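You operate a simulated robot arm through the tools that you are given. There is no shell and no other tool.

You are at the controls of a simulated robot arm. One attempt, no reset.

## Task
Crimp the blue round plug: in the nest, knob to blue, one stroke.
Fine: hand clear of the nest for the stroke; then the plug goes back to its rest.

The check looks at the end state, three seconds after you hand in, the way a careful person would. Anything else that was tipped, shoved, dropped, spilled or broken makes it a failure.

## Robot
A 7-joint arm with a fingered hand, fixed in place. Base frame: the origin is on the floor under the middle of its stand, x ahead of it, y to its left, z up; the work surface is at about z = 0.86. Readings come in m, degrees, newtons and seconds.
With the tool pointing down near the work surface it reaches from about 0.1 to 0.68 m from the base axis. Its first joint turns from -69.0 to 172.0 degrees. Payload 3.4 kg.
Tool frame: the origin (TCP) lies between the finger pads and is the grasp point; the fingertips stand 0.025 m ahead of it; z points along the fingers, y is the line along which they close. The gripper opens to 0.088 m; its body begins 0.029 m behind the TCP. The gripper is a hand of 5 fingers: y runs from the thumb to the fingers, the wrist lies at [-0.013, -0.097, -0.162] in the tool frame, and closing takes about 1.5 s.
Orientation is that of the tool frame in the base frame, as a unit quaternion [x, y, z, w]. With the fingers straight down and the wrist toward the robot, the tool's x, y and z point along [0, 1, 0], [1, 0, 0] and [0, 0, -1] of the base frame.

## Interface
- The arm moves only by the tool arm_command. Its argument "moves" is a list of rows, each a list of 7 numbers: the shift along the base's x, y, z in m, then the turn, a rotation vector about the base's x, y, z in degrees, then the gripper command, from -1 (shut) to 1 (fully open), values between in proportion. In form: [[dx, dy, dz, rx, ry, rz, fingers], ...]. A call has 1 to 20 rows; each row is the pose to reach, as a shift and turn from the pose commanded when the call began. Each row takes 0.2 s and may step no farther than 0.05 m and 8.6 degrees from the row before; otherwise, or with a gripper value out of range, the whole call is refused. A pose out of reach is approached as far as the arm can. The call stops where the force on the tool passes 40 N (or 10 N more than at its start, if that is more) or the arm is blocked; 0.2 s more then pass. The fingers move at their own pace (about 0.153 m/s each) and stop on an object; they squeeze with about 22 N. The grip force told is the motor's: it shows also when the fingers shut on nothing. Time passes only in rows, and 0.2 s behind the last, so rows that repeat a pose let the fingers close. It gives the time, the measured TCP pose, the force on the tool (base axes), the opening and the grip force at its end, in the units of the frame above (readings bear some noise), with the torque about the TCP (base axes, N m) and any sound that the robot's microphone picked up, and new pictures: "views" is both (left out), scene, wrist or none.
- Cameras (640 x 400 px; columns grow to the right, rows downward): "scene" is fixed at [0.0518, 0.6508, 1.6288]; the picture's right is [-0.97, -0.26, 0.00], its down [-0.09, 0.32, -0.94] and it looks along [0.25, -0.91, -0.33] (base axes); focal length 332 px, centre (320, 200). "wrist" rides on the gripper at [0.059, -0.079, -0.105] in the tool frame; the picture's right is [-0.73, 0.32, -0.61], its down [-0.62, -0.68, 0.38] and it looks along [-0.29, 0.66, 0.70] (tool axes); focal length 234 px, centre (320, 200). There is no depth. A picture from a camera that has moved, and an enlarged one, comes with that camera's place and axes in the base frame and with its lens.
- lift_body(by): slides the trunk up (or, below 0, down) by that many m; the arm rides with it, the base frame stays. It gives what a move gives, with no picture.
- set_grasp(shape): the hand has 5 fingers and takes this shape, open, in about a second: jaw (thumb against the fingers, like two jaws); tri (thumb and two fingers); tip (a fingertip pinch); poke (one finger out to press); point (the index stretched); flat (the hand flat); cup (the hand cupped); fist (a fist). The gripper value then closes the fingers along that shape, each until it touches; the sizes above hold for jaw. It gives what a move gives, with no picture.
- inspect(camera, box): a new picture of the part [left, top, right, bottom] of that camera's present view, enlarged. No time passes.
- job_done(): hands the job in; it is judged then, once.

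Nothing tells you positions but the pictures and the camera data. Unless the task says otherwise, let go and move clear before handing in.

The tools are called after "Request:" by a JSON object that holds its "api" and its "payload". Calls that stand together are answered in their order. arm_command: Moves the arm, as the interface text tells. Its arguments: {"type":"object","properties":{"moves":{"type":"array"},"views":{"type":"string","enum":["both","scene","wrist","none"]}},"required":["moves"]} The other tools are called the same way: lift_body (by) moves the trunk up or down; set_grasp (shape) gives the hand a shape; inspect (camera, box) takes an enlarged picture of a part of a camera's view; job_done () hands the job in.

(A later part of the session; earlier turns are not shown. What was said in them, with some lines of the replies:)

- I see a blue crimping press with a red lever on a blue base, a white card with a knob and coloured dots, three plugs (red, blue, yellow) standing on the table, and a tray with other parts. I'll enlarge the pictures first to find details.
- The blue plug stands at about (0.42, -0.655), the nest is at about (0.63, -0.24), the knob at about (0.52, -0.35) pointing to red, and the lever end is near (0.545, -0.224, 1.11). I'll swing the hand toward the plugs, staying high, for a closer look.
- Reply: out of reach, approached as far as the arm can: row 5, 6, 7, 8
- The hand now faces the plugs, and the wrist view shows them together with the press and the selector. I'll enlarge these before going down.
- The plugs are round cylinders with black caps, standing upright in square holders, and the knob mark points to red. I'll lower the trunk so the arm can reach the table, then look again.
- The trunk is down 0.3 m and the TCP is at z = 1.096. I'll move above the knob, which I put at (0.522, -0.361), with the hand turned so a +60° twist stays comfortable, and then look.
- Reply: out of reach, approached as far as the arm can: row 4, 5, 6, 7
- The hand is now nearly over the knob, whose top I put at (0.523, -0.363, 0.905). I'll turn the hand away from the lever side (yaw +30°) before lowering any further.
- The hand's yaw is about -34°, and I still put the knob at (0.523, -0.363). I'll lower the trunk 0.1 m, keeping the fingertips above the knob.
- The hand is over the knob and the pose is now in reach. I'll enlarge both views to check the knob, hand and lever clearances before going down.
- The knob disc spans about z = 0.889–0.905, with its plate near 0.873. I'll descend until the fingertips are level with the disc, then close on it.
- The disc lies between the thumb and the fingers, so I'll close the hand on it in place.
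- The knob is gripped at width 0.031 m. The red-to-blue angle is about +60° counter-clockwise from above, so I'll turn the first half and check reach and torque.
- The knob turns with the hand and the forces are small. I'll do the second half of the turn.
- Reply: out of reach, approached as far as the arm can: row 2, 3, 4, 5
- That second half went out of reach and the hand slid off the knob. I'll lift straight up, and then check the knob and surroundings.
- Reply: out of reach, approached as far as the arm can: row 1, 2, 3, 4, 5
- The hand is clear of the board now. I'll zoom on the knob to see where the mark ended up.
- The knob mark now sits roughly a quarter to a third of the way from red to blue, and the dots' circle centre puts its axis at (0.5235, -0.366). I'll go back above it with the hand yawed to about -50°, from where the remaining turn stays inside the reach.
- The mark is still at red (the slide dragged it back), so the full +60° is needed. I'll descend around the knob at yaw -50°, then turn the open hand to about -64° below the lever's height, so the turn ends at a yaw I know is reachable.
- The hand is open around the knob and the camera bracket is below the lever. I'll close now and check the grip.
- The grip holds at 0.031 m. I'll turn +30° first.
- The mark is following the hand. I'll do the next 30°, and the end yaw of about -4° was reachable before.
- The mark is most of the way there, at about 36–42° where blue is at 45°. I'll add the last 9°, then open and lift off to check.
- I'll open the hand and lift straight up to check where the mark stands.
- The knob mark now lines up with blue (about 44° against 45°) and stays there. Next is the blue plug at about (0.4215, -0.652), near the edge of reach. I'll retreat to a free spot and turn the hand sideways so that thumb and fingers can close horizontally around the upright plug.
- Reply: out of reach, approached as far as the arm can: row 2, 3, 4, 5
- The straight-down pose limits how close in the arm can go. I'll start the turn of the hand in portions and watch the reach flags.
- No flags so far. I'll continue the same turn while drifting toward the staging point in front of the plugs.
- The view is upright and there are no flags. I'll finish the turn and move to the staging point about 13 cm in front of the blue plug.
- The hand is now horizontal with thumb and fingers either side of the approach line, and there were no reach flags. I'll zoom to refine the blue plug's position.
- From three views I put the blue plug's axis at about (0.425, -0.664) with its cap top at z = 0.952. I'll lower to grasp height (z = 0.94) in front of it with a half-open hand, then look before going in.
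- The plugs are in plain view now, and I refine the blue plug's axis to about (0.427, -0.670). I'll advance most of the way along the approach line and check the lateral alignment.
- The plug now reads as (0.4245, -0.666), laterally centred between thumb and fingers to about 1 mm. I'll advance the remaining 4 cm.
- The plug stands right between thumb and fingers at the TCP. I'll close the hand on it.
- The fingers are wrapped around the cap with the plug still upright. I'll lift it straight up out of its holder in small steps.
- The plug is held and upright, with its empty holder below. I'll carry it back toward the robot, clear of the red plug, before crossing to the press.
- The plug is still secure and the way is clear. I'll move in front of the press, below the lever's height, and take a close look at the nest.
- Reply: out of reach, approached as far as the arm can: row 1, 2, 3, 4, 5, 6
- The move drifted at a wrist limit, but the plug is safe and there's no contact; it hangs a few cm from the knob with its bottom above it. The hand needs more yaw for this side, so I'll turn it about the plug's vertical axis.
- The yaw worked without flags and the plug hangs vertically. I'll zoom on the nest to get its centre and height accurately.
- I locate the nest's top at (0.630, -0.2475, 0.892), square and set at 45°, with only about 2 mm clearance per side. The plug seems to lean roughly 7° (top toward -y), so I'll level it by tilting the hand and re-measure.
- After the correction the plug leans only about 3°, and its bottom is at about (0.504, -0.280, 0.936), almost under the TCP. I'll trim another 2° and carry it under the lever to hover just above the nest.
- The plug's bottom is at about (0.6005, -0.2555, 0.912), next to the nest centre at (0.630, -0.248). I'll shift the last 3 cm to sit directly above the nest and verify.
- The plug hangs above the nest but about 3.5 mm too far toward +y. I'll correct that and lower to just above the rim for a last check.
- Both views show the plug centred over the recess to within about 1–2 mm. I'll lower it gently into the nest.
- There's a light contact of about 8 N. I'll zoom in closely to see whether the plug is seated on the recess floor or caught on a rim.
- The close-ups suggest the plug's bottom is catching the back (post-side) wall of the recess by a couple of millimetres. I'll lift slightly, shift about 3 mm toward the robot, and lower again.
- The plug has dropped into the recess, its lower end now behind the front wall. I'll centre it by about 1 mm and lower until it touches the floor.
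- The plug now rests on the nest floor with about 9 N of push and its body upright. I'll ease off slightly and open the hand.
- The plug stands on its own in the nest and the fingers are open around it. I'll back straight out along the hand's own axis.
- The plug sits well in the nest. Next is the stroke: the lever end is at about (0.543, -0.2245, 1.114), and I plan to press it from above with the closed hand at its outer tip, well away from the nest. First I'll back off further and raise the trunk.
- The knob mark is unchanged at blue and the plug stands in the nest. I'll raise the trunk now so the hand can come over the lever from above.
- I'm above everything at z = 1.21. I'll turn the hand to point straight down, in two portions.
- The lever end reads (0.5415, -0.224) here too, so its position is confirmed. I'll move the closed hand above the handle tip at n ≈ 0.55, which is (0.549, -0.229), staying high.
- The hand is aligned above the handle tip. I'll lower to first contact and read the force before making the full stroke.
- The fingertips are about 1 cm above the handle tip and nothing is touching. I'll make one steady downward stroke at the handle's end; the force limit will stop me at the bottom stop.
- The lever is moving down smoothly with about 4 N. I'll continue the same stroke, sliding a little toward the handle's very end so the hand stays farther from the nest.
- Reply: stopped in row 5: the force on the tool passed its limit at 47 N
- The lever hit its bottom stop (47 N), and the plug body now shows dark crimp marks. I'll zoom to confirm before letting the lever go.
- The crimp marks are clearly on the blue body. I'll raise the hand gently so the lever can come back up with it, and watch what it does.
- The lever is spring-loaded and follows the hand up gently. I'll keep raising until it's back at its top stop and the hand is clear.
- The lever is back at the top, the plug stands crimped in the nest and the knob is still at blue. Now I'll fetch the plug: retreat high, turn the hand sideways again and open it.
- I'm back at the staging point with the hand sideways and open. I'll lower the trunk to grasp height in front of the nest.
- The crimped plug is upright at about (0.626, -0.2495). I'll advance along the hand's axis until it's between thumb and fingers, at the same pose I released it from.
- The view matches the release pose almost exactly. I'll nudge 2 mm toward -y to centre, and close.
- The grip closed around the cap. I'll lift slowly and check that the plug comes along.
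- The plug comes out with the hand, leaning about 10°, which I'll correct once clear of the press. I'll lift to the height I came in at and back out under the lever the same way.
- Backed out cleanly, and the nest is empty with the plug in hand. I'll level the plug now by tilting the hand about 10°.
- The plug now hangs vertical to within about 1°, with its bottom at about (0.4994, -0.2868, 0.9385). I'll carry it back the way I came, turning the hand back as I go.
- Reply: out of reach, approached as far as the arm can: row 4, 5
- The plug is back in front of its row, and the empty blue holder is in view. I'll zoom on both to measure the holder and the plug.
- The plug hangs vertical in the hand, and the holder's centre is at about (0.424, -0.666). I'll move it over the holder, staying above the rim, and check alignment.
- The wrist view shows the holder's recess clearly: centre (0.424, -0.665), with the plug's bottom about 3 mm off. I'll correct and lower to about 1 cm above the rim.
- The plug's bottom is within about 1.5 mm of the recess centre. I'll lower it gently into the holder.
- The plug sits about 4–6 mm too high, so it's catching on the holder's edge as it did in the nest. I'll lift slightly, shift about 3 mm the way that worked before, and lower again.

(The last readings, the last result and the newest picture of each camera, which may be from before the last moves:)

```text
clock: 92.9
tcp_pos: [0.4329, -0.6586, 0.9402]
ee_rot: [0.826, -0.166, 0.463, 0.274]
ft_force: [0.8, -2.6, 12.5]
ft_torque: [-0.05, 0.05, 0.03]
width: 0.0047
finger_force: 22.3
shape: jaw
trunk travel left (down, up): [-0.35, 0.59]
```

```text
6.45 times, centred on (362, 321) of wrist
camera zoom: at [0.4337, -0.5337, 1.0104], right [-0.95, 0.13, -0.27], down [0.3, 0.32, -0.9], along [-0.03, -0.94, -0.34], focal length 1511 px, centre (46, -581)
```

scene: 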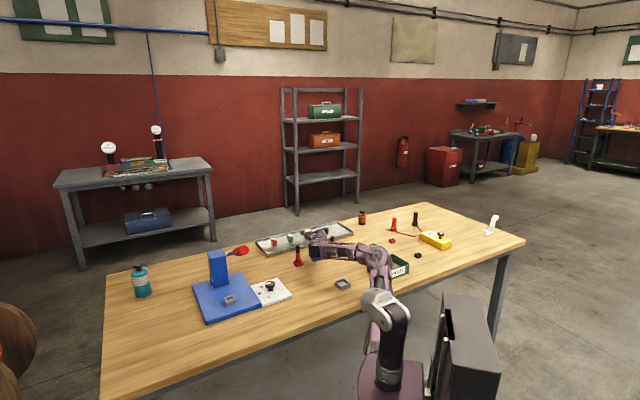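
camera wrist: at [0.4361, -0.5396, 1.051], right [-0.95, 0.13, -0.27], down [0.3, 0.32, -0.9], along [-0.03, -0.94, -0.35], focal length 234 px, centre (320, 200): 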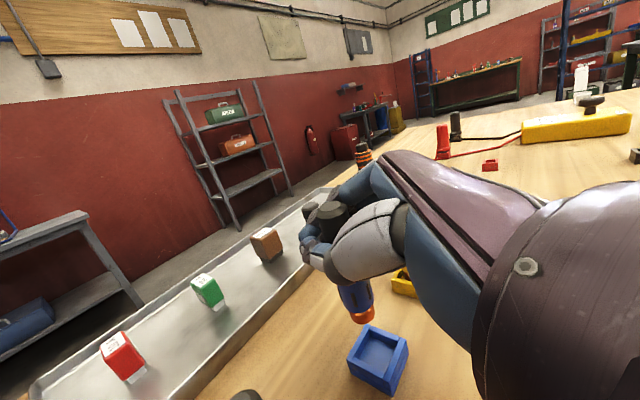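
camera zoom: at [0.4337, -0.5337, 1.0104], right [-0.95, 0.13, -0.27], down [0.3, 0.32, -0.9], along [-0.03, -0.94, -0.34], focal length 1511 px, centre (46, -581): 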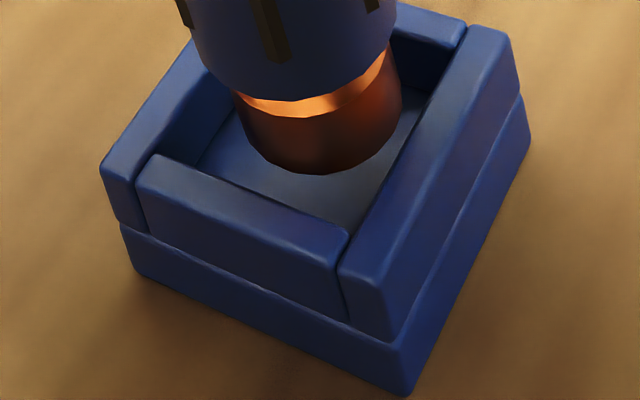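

Still blocked. I'll lift about 15 mm clear and re-measure how the plug sits in the hand before another try.

Request:
{"api": "arm_command", "payload": {"moves": [[0, 0, 0.008, 0, 0, 0, -1], [0, 0, 0.016, 0, 0, 0, -1], [0, 0, 0.02, 0, 0, 0, -1], [0, 0, 0.02, 0, 0, 0, -1]], "views": "none"}}

Request:
{"api": "inspect", "payload": {"camera": "wrist", "box": [325, 280, 425, 363]}}

Request:
{"api": "inspect", "payload": {"camera": "wrist", "box": [300, 190, 420, 340]}}

Request:
{"api": "inspect", "payload": {"camera": "scene", "box": [285, 225, 345, 270]}}

```text
clock: 93.9
tcp_pos: [0.4332, -0.6591, 0.9597]
ee_rot: [0.827, -0.167, 0.462, 0.274]
ft_force: [-0.1, -0.3, -0.4]
ft_torque: [0.01, -0.04, 0.02]
width: 0.0043
finger_force: 22.0
shape: jaw
trunk travel left (down, up): [-0.35, 0.59]
```

```text
4.82 times, centred on (375, 322) of wrist
camera zoom: at [0.4342, -0.5353, 1.0291], right [-0.95, 0.13, -0.27], down [0.3, 0.32, -0.9], along [-0.03, -0.94, -0.35], focal length 1128 px, centre (55, -386)
```

zoom: 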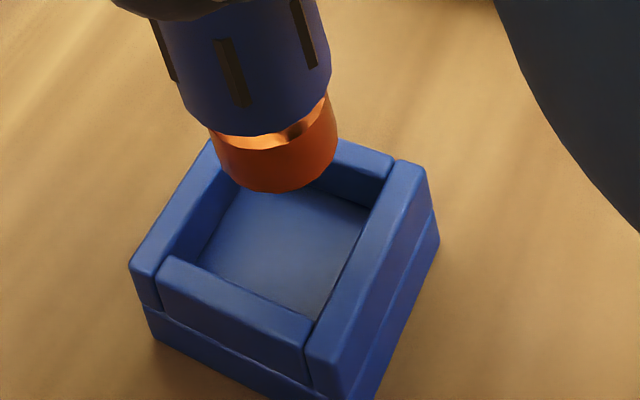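

```text
2.67 times, centred on (360, 265) of wrist
camera zoom: at [0.4342, -0.5353, 1.0291], right [-0.95, 0.13, -0.27], down [0.3, 0.32, -0.9], along [-0.03, -0.94, -0.35], focal length 624 px, centre (213, 27)
```

zoom: 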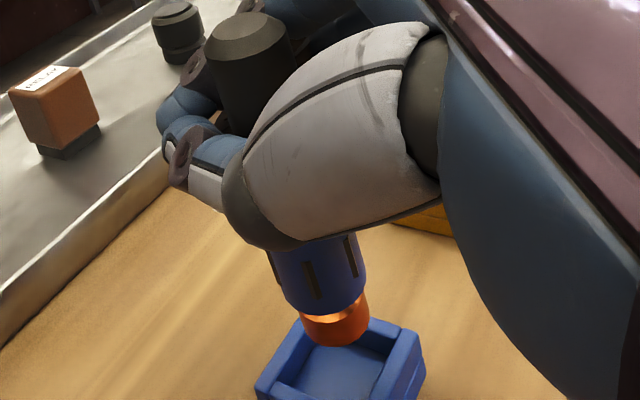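

```text
8.89 times, centred on (315, 248) of scene
camera zoom: at [0.0518, 0.6508, 1.6288], right [-0.97, -0.26, 0.0], down [-0.09, 0.32, -0.94], along [0.25, -0.91, -0.33], focal length 2948 px, centre (364, -222)
```

zoom: 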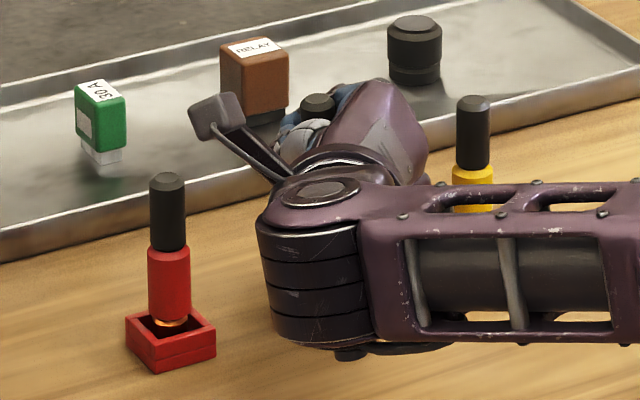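

The plug slid up about 4 mm in the hand and tilted roughly 3–4°, and a more careful fit shows perspective had biased my centring by about 2 mm. I'll level the plug, recentre, and re-measure above the rim.

Request:
{"api": "arm_command", "payload": {"moves": [[0, -0.003, 0, 1.1, -1.2, 0, -1], [0, -0.006, 0, 2.2, -2.4, 0, -1], [0, -0.006, -0.005, 2.2, -2.4, 0, -1], [0, -0.006, -0.005, 2.2, -2.4, 0, -1]], "views": "none"}}

Request:
{"api": "inspect", "payload": {"camera": "wrist", "box": [325, 280, 425, 363]}}

Request:
{"api": "inspect", "payload": {"camera": "wrist", "box": [300, 190, 420, 340]}}

```text
clock: 94.9
tcp_pos: [0.4339, -0.6658, 0.9541]
ee_rot: [0.822, -0.181, 0.476, 0.254]
ft_force: [0.0, -0.4, -0.4]
ft_torque: [0.01, -0.04, 0.01]
width: 0.0045
finger_force: 21.8
shape: jaw
trunk travel left (down, up): [-0.35, 0.59]
```

```text
4.82 times, centred on (375, 322) of wrist
camera zoom: at [0.4318, -0.544, 1.0285], right [-0.94, 0.14, -0.3], down [0.33, 0.36, -0.87], along [-0.01, -0.92, -0.38], focal length 1128 px, centre (55, -386)
```

zoom: 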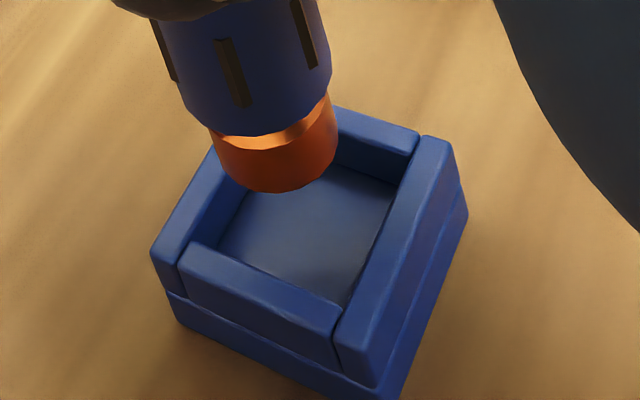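

```text
2.67 times, centred on (360, 265) of wrist
camera zoom: at [0.4318, -0.544, 1.0285], right [-0.94, 0.14, -0.3], down [0.33, 0.36, -0.87], along [-0.01, -0.92, -0.38], focal length 624 px, centre (213, 27)
```

zoom: 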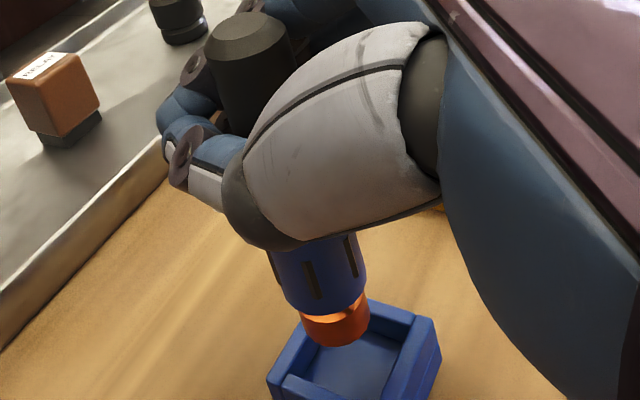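

The recess centre (0.4249, -0.6660) and the plug bottom (0.4243, -0.6666) now agree to under 1 mm. I'll come down to just above the rim and compare once more in the same plane.

Request:
{"api": "arm_command", "payload": {"moves": [[0.0006, 0.0006, -0.004, 0, 0, 0, -1], [0.0006, 0.0006, -0.009, 0, 0, 0, -1], [0.0006, 0.0006, -0.009, 0, 0, 0, -1]], "views": "none"}}

Request:
{"api": "inspect", "payload": {"camera": "wrist", "box": [325, 280, 425, 363]}}

Request:
{"api": "inspect", "payload": {"camera": "scene", "box": [295, 225, 335, 257]}}

```text
clock: 95.7
tcp_pos: [0.4351, -0.6647, 0.944]
ee_rot: [0.822, -0.18, 0.477, 0.254]
ft_force: [-0.6, 0.6, -1.3]
ft_torque: [0.0, -0.01, -0.01]
width: 0.0044
finger_force: 21.9
shape: jaw
trunk travel left (down, up): [-0.35, 0.59]
```

```text
4.82 times, centred on (375, 322) of wrist
camera zoom: at [0.4326, -0.5431, 1.019], right [-0.94, 0.14, -0.3], down [0.33, 0.36, -0.87], along [-0.01, -0.92, -0.38], focal length 1128 px, centre (55, -386)
```

zoom: 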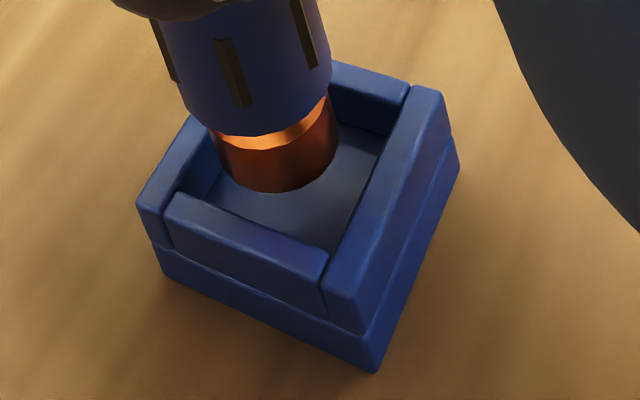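

```text
12.50 times, centred on (315, 241) of scene
camera zoom: at [0.0518, 0.6508, 1.6288], right [-0.97, -0.26, 0.0], down [-0.09, 0.32, -0.94], along [0.25, -0.91, -0.33], focal length 4145 px, centre (382, -312)
```

zoom: 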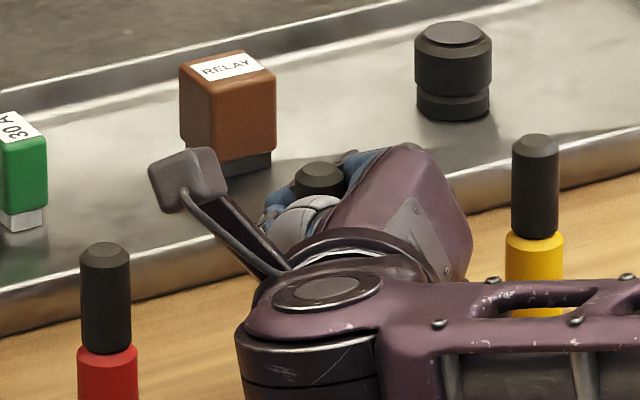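

No contact yet, and it looks centred. I'll continue down in small steps and watch force and height.

Request:
{"api": "arm_command", "payload": {"moves": [[0, 0, -0.002, 0, 0, 0, -1], [0, 0, -0.004, 0, 0, 0, -1], [0, 0, -0.004, 0, 0, 0, -1]], "views": "none"}}

Request:
{"api": "inspect", "payload": {"camera": "wrist", "box": [325, 280, 425, 363]}}

Request:
{"api": "inspect", "payload": {"camera": "scene", "box": [295, 225, 335, 257]}}

```text
clock: 96.5
tcp_pos: [0.4332, -0.6646, 0.941]
ee_rot: [0.822, -0.182, 0.477, 0.254]
ft_force: [0.4, -0.3, 3.8]
ft_torque: [0.0, -0.02, 0.01]
width: 0.0044
finger_force: 21.7
shape: jaw
trunk travel left (down, up): [-0.35, 0.59]
```

```text
4.82 times, centred on (375, 322) of wrist
camera zoom: at [0.4314, -0.5424, 1.0159], right [-0.94, 0.14, -0.3], down [0.33, 0.36, -0.87], along [-0.01, -0.92, -0.38], focal length 1128 px, centre (55, -386)
```

zoom: 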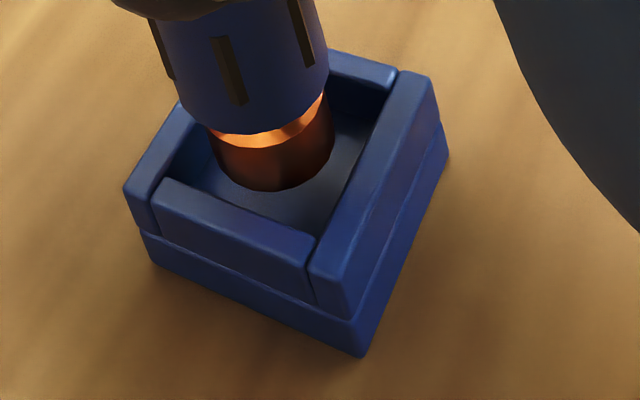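

```text
12.50 times, centred on (315, 241) of scene
camera zoom: at [0.0518, 0.6508, 1.6288], right [-0.97, -0.26, 0.0], down [-0.09, 0.32, -0.94], along [0.25, -0.91, -0.33], focal length 4145 px, centre (382, -312)
```

zoom: 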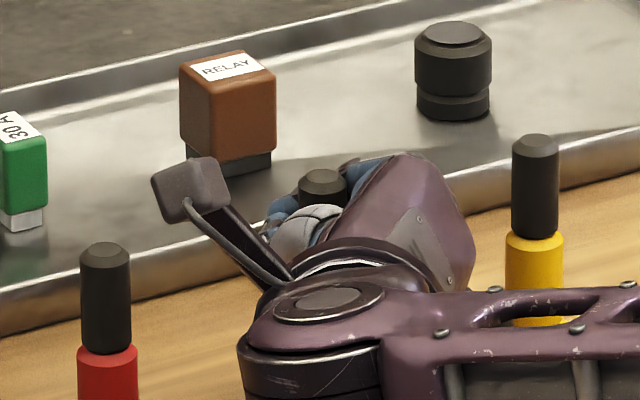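

Light contact (about 4 N) at the rim. The torque readings suggest the plug touches the near (+y) side of the recess, so I'll lift 3 mm, shift 2.5 mm toward -y, and lower again.

Request:
{"api": "arm_command", "payload": {"moves": [[0, 0, 0.004, 0, 0, 0, -1], [0, -0.0025, 0.004, 0, 0, 0, -1], [0, -0.0025, 0.001, 0, 0, 0, -1], [0, -0.0025, -0.002, 0, 0, 0, -1], [0, -0.0025, -0.002, 0, 0, 0, -1]], "views": "none"}}

Request:
{"api": "inspect", "payload": {"camera": "wrist", "box": [325, 280, 425, 363]}}

```text
clock: 97.7
tcp_pos: [0.4343, -0.6674, 0.9383]
ee_rot: [0.822, -0.181, 0.476, 0.253]
ft_force: [-0.2, -0.1, -1.3]
ft_torque: [-0.03, 0.0, -0.03]
width: 0.0044
finger_force: 21.3
shape: jaw
trunk travel left (down, up): [-0.35, 0.59]
```

```text
4.82 times, centred on (375, 322) of wrist
camera zoom: at [0.4314, -0.5461, 1.0129], right [-0.94, 0.14, -0.3], down [0.33, 0.36, -0.87], along [-0.01, -0.92, -0.38], focal length 1128 px, centre (55, -386)
```

zoom: 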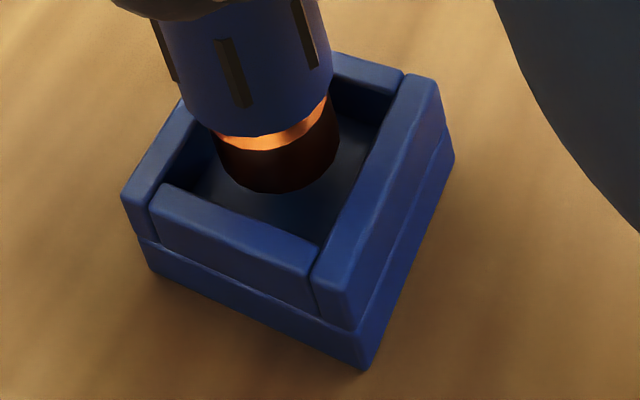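

It's now dropping in freely: 3 mm lower with no force. I'll continue gently to the floor.

Request:
{"api": "arm_command", "payload": {"moves": [[0, 0, -0.002, 0, 0, 0, -1], [0, 0, -0.004, 0, 0, 0, -1], [0, 0, -0.004, 0, 0, 0, -1]], "views": "none"}}

Request:
{"api": "inspect", "payload": {"camera": "wrist", "box": [325, 280, 425, 363]}}

Request:
{"api": "inspect", "payload": {"camera": "scene", "box": [295, 225, 335, 257]}}

```text
clock: 98.5
tcp_pos: [0.4346, -0.6683, 0.9346]
ee_rot: [0.822, -0.181, 0.476, 0.254]
ft_force: [0.6, -0.4, 0.2]
ft_torque: [0.01, -0.01, -0.05]
width: 0.0043
finger_force: 22.1
shape: jaw
trunk travel left (down, up): [-0.35, 0.59]
```

```text
4.82 times, centred on (375, 322) of wrist
camera zoom: at [0.4318, -0.5457, 1.0092], right [-0.94, 0.14, -0.3], down [0.33, 0.36, -0.87], along [-0.01, -0.92, -0.38], focal length 1128 px, centre (55, -386)
```

zoom: 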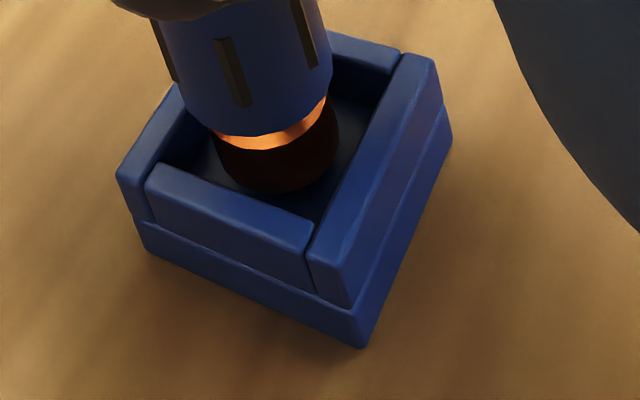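

```text
12.50 times, centred on (315, 241) of scene
camera zoom: at [0.0518, 0.6508, 1.6288], right [-0.97, -0.26, 0.0], down [-0.09, 0.32, -0.94], along [0.25, -0.91, -0.33], focal length 4145 px, centre (382, -312)
```

zoom: 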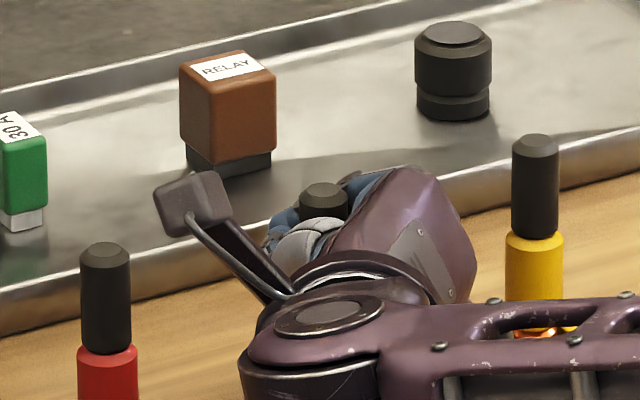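

The cap is almost at its original height. I'll lower the last couple of millimetres until it touches the floor.

Request:
{"api": "arm_command", "payload": {"moves": [[0, 0, -0.0015, 0, 0, 0, -1], [0, 0, -0.003, 0, 0, 0, -1], [0, 0, -0.003, 0, 0, 0, -1]], "views": "none"}}

Request:
{"api": "inspect", "payload": {"camera": "wrist", "box": [325, 280, 425, 363]}}

```text
clock: 99.3
tcp_pos: [0.4326, -0.6671, 0.9321]
ee_rot: [0.822, -0.181, 0.476, 0.254]
ft_force: [1.0, -1.2, 2.2]
ft_torque: [-0.03, -0.01, 0.03]
width: 0.0043
finger_force: 21.7
shape: jaw
trunk travel left (down, up): [-0.35, 0.59]
```

```text
4.82 times, centred on (375, 322) of wrist
camera zoom: at [0.4316, -0.5455, 1.007], right [-0.94, 0.14, -0.3], down [0.33, 0.36, -0.87], along [-0.01, -0.92, -0.38], focal length 1128 px, centre (55, -386)
```

zoom: 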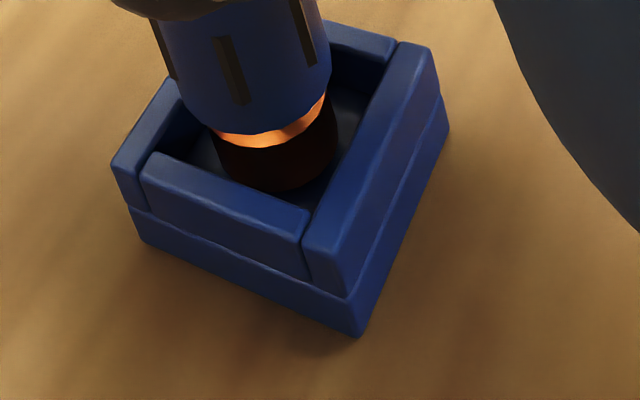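

Request:
{"api": "arm_command", "payload": {"moves": [[0, 0, -0.001, 0, 0, 0, -1], [0, 0, -0.002, 0, 0, 0, -1], [0, 0, -0.002, 0, 0, 0, -1]], "views": "none"}}

Request:
{"api": "inspect", "payload": {"camera": "scene", "box": [295, 225, 335, 257]}}

```text
clock: 100.1
tcp_pos: [0.4331, -0.6668, 0.9319]
ee_rot: [0.821, -0.181, 0.477, 0.254]
ft_force: [2.2, -3.2, 9.0]
ft_torque: [-0.05, 0.01, 0.05]
width: 0.0044
finger_force: 22.0
shape: jaw
trunk travel left (down, up): [-0.35, 0.59]
```

```text
12.50 times, centred on (315, 241) of scene
camera zoom: at [0.0518, 0.6508, 1.6288], right [-0.97, -0.26, 0.0], down [-0.09, 0.32, -0.94], along [0.25, -0.91, -0.33], focal length 4145 px, centre (382, -312)
```

zoom: 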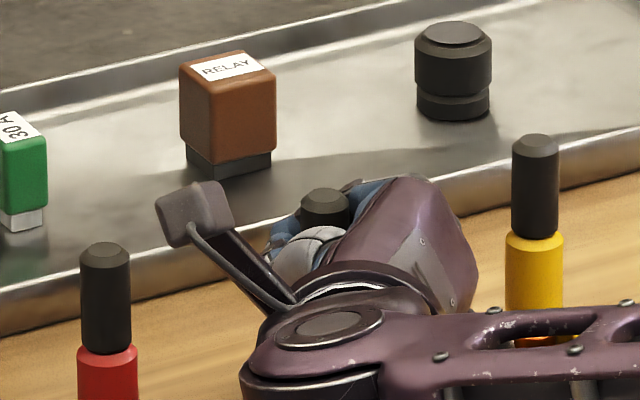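

The plug is firmly on the holder's floor, with its cap back at its original height in the scene view. I'll relieve the push and open the hand gently.

Request:
{"api": "arm_command", "payload": {"moves": [[0, 0, 0.002, 0, 0, 0, -0.8], [0, 0, 0.002, 0, 0, 0, -0.6], [0, 0, 0.002, 0, 0, 0, -0.4], [0, 0, 0.002, 0, 0, 0, -0.2], [0, 0, 0.002, 0, 0, 0, 0], [0, 0, 0.002, 0, 0, 0, 0.2], [0, 0, 0.002, 0, 0, 0, 0.4], [0, 0, 0.002, 0, 0, 0, 0.4]], "views": "both"}}

Request:
{"api": "inspect", "payload": {"camera": "wrist", "box": [280, 190, 430, 360]}}

Request:
{"api": "inspect", "payload": {"camera": "scene", "box": [285, 225, 345, 270]}}

```text
clock: 101.9
tcp_pos: [0.4335, -0.6688, 0.9335]
ee_rot: [0.822, -0.18, 0.476, 0.254]
ft_force: [1.0, 0.5, 0.0]
ft_torque: [-0.05, 0.0, 0.03]
width: 0.0614
finger_force: 0.0
shape: jaw
trunk travel left (down, up): [-0.35, 0.59]
camera wrist: at [0.4318, -0.546, 1.0068], right [-0.94, 0.14, -0.3], down [0.33, 0.36, -0.87], along [-0.01, -0.92, -0.38], focal length 234 px, centre (320, 200)
```

scene: 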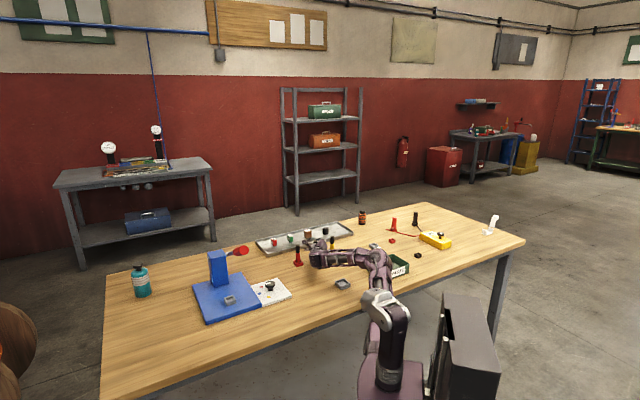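
wrist: 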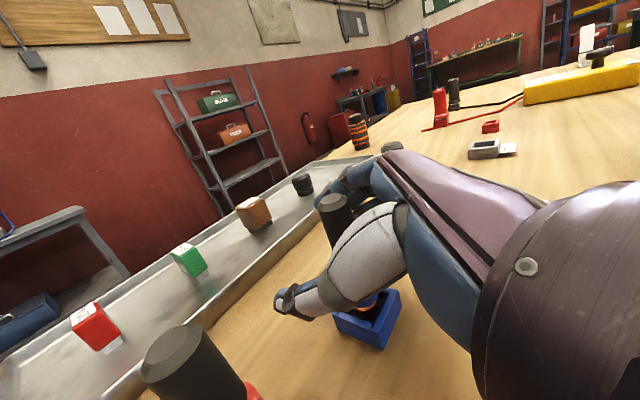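

```text
2.35 times, centred on (355, 275) of wrist
camera zoom: at [0.4318, -0.546, 1.0068], right [-0.94, 0.14, -0.3], down [0.33, 0.36, -0.87], along [-0.01, -0.92, -0.38], focal length 551 px, centre (238, 24)
```

zoom: 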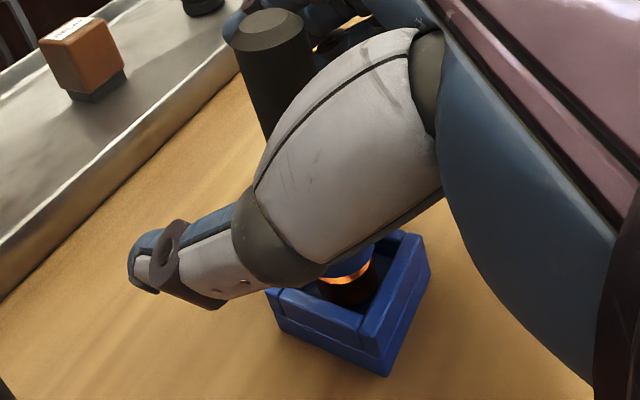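

```text
8.89 times, centred on (315, 248) of scene
camera zoom: at [0.0518, 0.6508, 1.6288], right [-0.97, -0.26, 0.0], down [-0.09, 0.32, -0.94], along [0.25, -0.91, -0.33], focal length 2948 px, centre (364, -222)
```

zoom: 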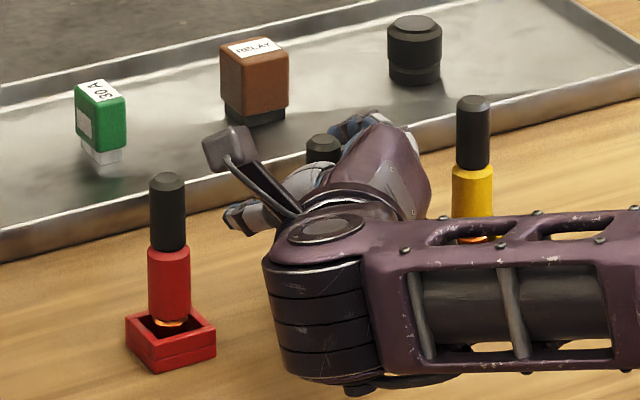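

The plug stands by itself in its holder. I'll open slightly more and back straight out along the hand's axis.

Request:
{"api": "arm_command", "payload": {"moves": [[0, 0, 0, 0, 0, 0, 0.55], [-0.008, 0.0068, 0.001, 0, 0, 0, 0.55], [-0.019, 0.0162, 0.002, 0, 0, 0, 0.55], [-0.034, 0.029, 0.004, 0, 0, 0, 0.55], [-0.053, 0.045, 0.008, 0, 0, 0, 0.55], [-0.076, 0.065, 0.015, 0, 0, 0, 0.55], [-0.1, 0.085, 0.025, 0, 0, 0, 0.55], [-0.1, 0.085, 0.025, 0, 0, 0, 0.55]], "views": "both"}}

Request:
{"api": "inspect", "payload": {"camera": "wrist", "box": [150, 180, 400, 400]}}

Request:
{"api": "inspect", "payload": {"camera": "scene", "box": [280, 225, 360, 280]}}

```text
clock: 103.7
tcp_pos: [0.332, -0.5823, 0.9577]
ee_rot: [0.822, -0.181, 0.476, 0.254]
ft_force: [0.4, 0.3, -0.4]
ft_torque: [0.02, 0.01, -0.02]
width: 0.0679
finger_force: 0.1
shape: jaw
trunk travel left (down, up): [-0.35, 0.59]
camera wrist: at [0.3306, -0.4606, 1.0313], right [-0.94, 0.14, -0.3], down [0.33, 0.36, -0.87], along [-0.01, -0.92, -0.38], focal length 234 px, centre (320, 200)
```

scene: 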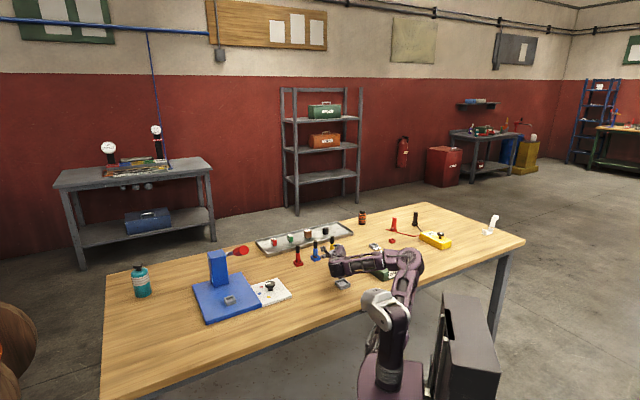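
wrist: 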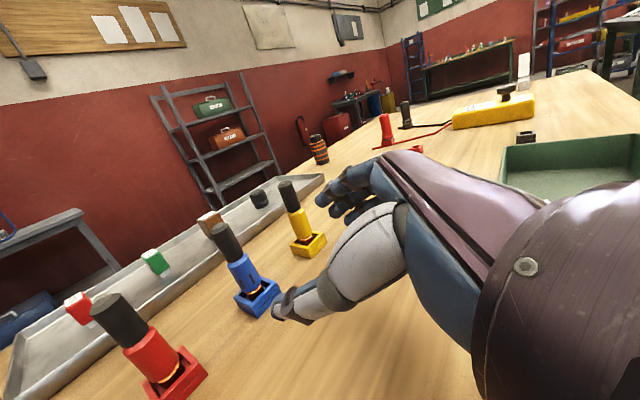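

```text
1.82 times, centred on (275, 290) of wrist
camera zoom: at [0.3306, -0.4606, 1.0313], right [-0.94, 0.14, -0.3], down [0.33, 0.36, -0.87], along [-0.01, -0.92, -0.38], focal length 426 px, centre (402, 36)
```

zoom: 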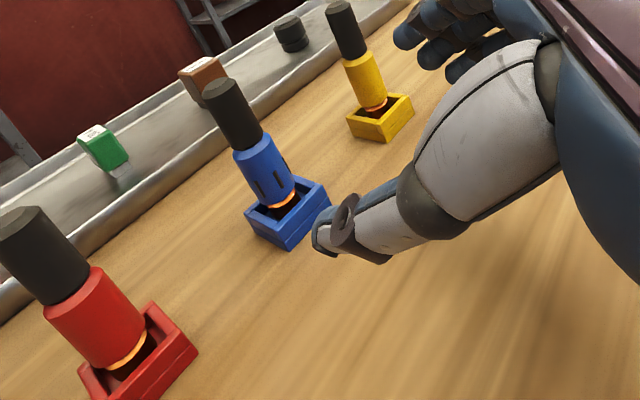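

```text
7.27 times, centred on (320, 252) of scene
camera zoom: at [0.0518, 0.6508, 1.6288], right [-0.97, -0.26, 0.0], down [-0.09, 0.32, -0.94], along [0.25, -0.91, -0.33], focal length 2412 px, centre (320, -182)
```

zoom: 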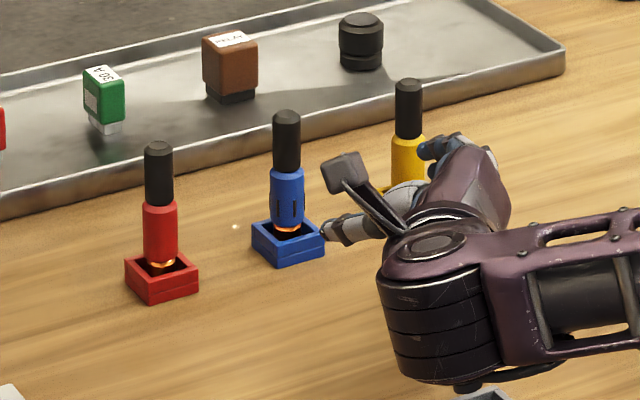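

The crimped blue plug is seated upright in its blue holder, just like its neighbours. I'll raise the hand, move well clear, and check the whole table.

Request:
{"api": "arm_command", "payload": {"moves": [[-0.01, 0.012, 0.02, 0, 0, 0, 0.55], [-0.02, 0.024, 0.045, 0, 0, 0, 0.55], [-0.03, 0.036, 0.07, 0, 0, 0, 0.55], [-0.03, 0.048, 0.1, 0, 0, 0, 0.55], [-0.03, 0.05, 0.13, 0, 0, 0, 0.55], [-0.03, 0.05, 0.13, 0, 0, 0, 0.55]], "views": "both"}}

Request:
{"api": "lift_body", "payload": {"by": 0.15}}

Request:
{"api": "inspect", "payload": {"camera": "scene", "box": [180, 225, 310, 325]}}

Request:
{"api": "inspect", "payload": {"camera": "scene", "box": [240, 200, 380, 300]}}

```text
clock: 105.1
tcp_pos: [0.3039, -0.532, 1.0891]
ee_rot: [0.822, -0.18, 0.477, 0.254]
ft_force: [-1.2, 0.0, 0.3]
ft_torque: [0.0, 0.02, -0.01]
width: 0.068
finger_force: 0.0
shape: jaw
trunk travel left (down, up): [-0.35, 0.59]
camera wrist: at [0.3015, -0.4111, 1.1626], right [-0.94, 0.14, -0.3], down [0.33, 0.36, -0.87], along [-0.01, -0.92, -0.38], focal length 234 px, centre (320, 200)
```

scene: 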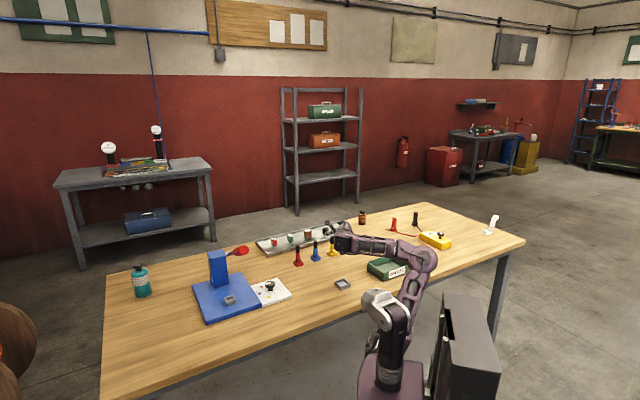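
wrist: 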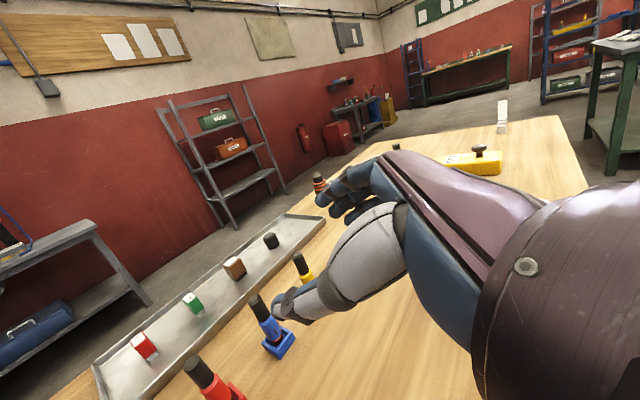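

```text
clock: 106.9
tcp_pos: [0.3039, -0.5332, 1.238]
ee_rot: [0.822, -0.181, 0.476, 0.254]
ft_force: [0.2, -0.7, -0.7]
ft_torque: [-0.01, 0.0, 0.02]
width: 0.0679
finger_force: 0.0
shape: jaw
trunk travel left (down, up): [-0.5, 0.44]
```

```text
4.00 times, centred on (245, 275) of scene
camera zoom: at [0.0518, 0.6508, 1.6288], right [-0.97, -0.26, 0.0], down [-0.09, 0.32, -0.94], along [0.25, -0.91, -0.33], focal length 1326 px, centre (620, -100)
```

zoom: 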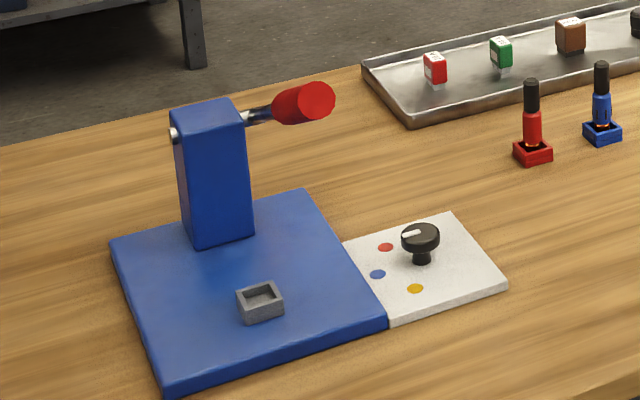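

```text
4.00 times, centred on (310, 250) of scene
camera zoom: at [0.0518, 0.6508, 1.6288], right [-0.97, -0.26, 0.0], down [-0.09, 0.32, -0.94], along [0.25, -0.91, -0.33], focal length 1326 px, centre (360, 0)
```

zoom: 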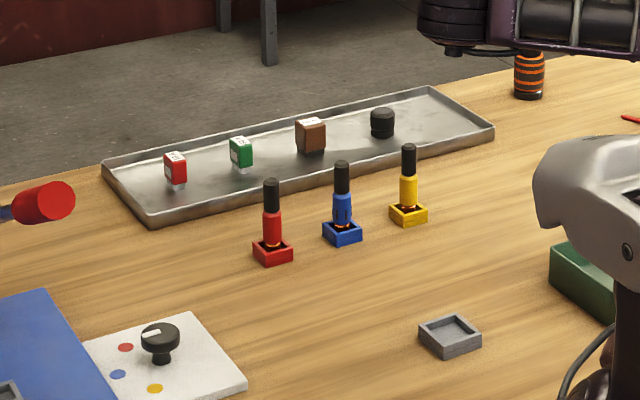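

Everything on the table is where it was, and the blue plug stands exactly as before. I'll take one last close look at the knob and the plug.

Request:
{"api": "inspect", "payload": {"camera": "scene", "box": [250, 268, 300, 308]}}

Request:
{"api": "inspect", "payload": {"camera": "scene", "box": [290, 230, 340, 270]}}

```text
10.00 times, centred on (275, 288) of scene
camera zoom: at [0.0518, 0.6508, 1.6288], right [-0.97, -0.26, 0.0], down [-0.09, 0.32, -0.94], along [0.25, -0.91, -0.33], focal length 3316 px, centre (770, -680)
```

zoom: 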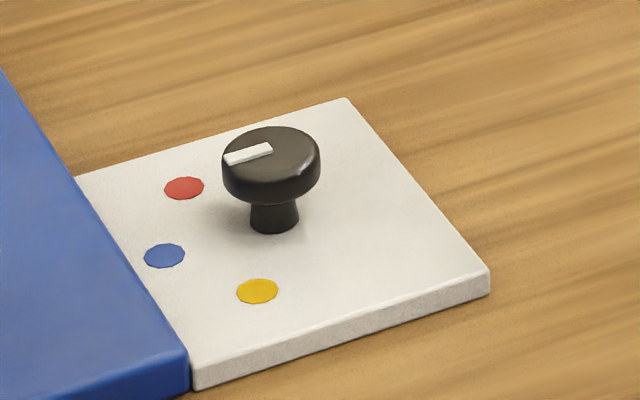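

```text
10.00 times, centred on (315, 250) of scene
camera zoom: at [0.0518, 0.6508, 1.6288], right [-0.97, -0.26, 0.0], down [-0.09, 0.32, -0.94], along [0.25, -0.91, -0.33], focal length 3316 px, centre (370, -300)
```

zoom: 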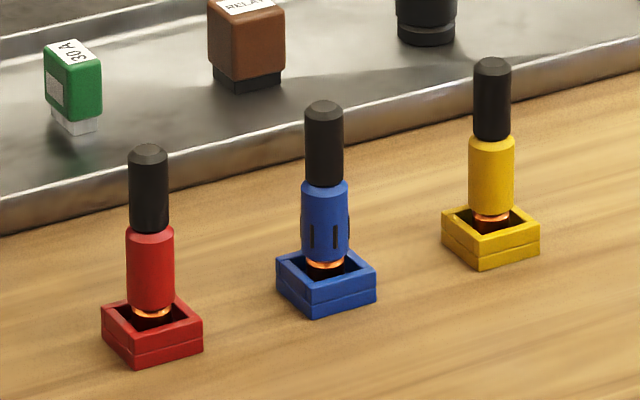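

The mark points at the blue dot to within about 5°. The plug shows its crimp marks and stands upright in its blue rest, the lever is back up, the nest is empty, and I see nothing else moved. The hand is open and well clear, so I'm handing the job in.

Request:
{"api": "job_done", "payload": {}}

```text
The job is handed in.
```

The blue plug is crimped and back in its blue rest, and I've handed the job in; I haven't seen the verdict.

- **Knob:** it is set to blue. In the last pictures its mark sits about 5° short of the dot. My first attempt to turn it slipped off, so I went back and made the full turn from red.
- **Stroke:** I pressed the lever once, down to its stop, and let it rise back by its spring. I pressed at the outer end of the handle, with the fingertips roughly 8–10 cm from the nest. The plug's blue body now shows the dark crimp marks.
- **Return:** the plug caught on the rest's edge on the first tries and slipped a few millimetres in the hand. It went in after a small shift, and the final picture shows it upright at its original height.
- **Rest of the table:** in the final pictures the red and yellow plugs, the tray parts and the press are where they started. The nest is empty, and the hand is open and well clear.
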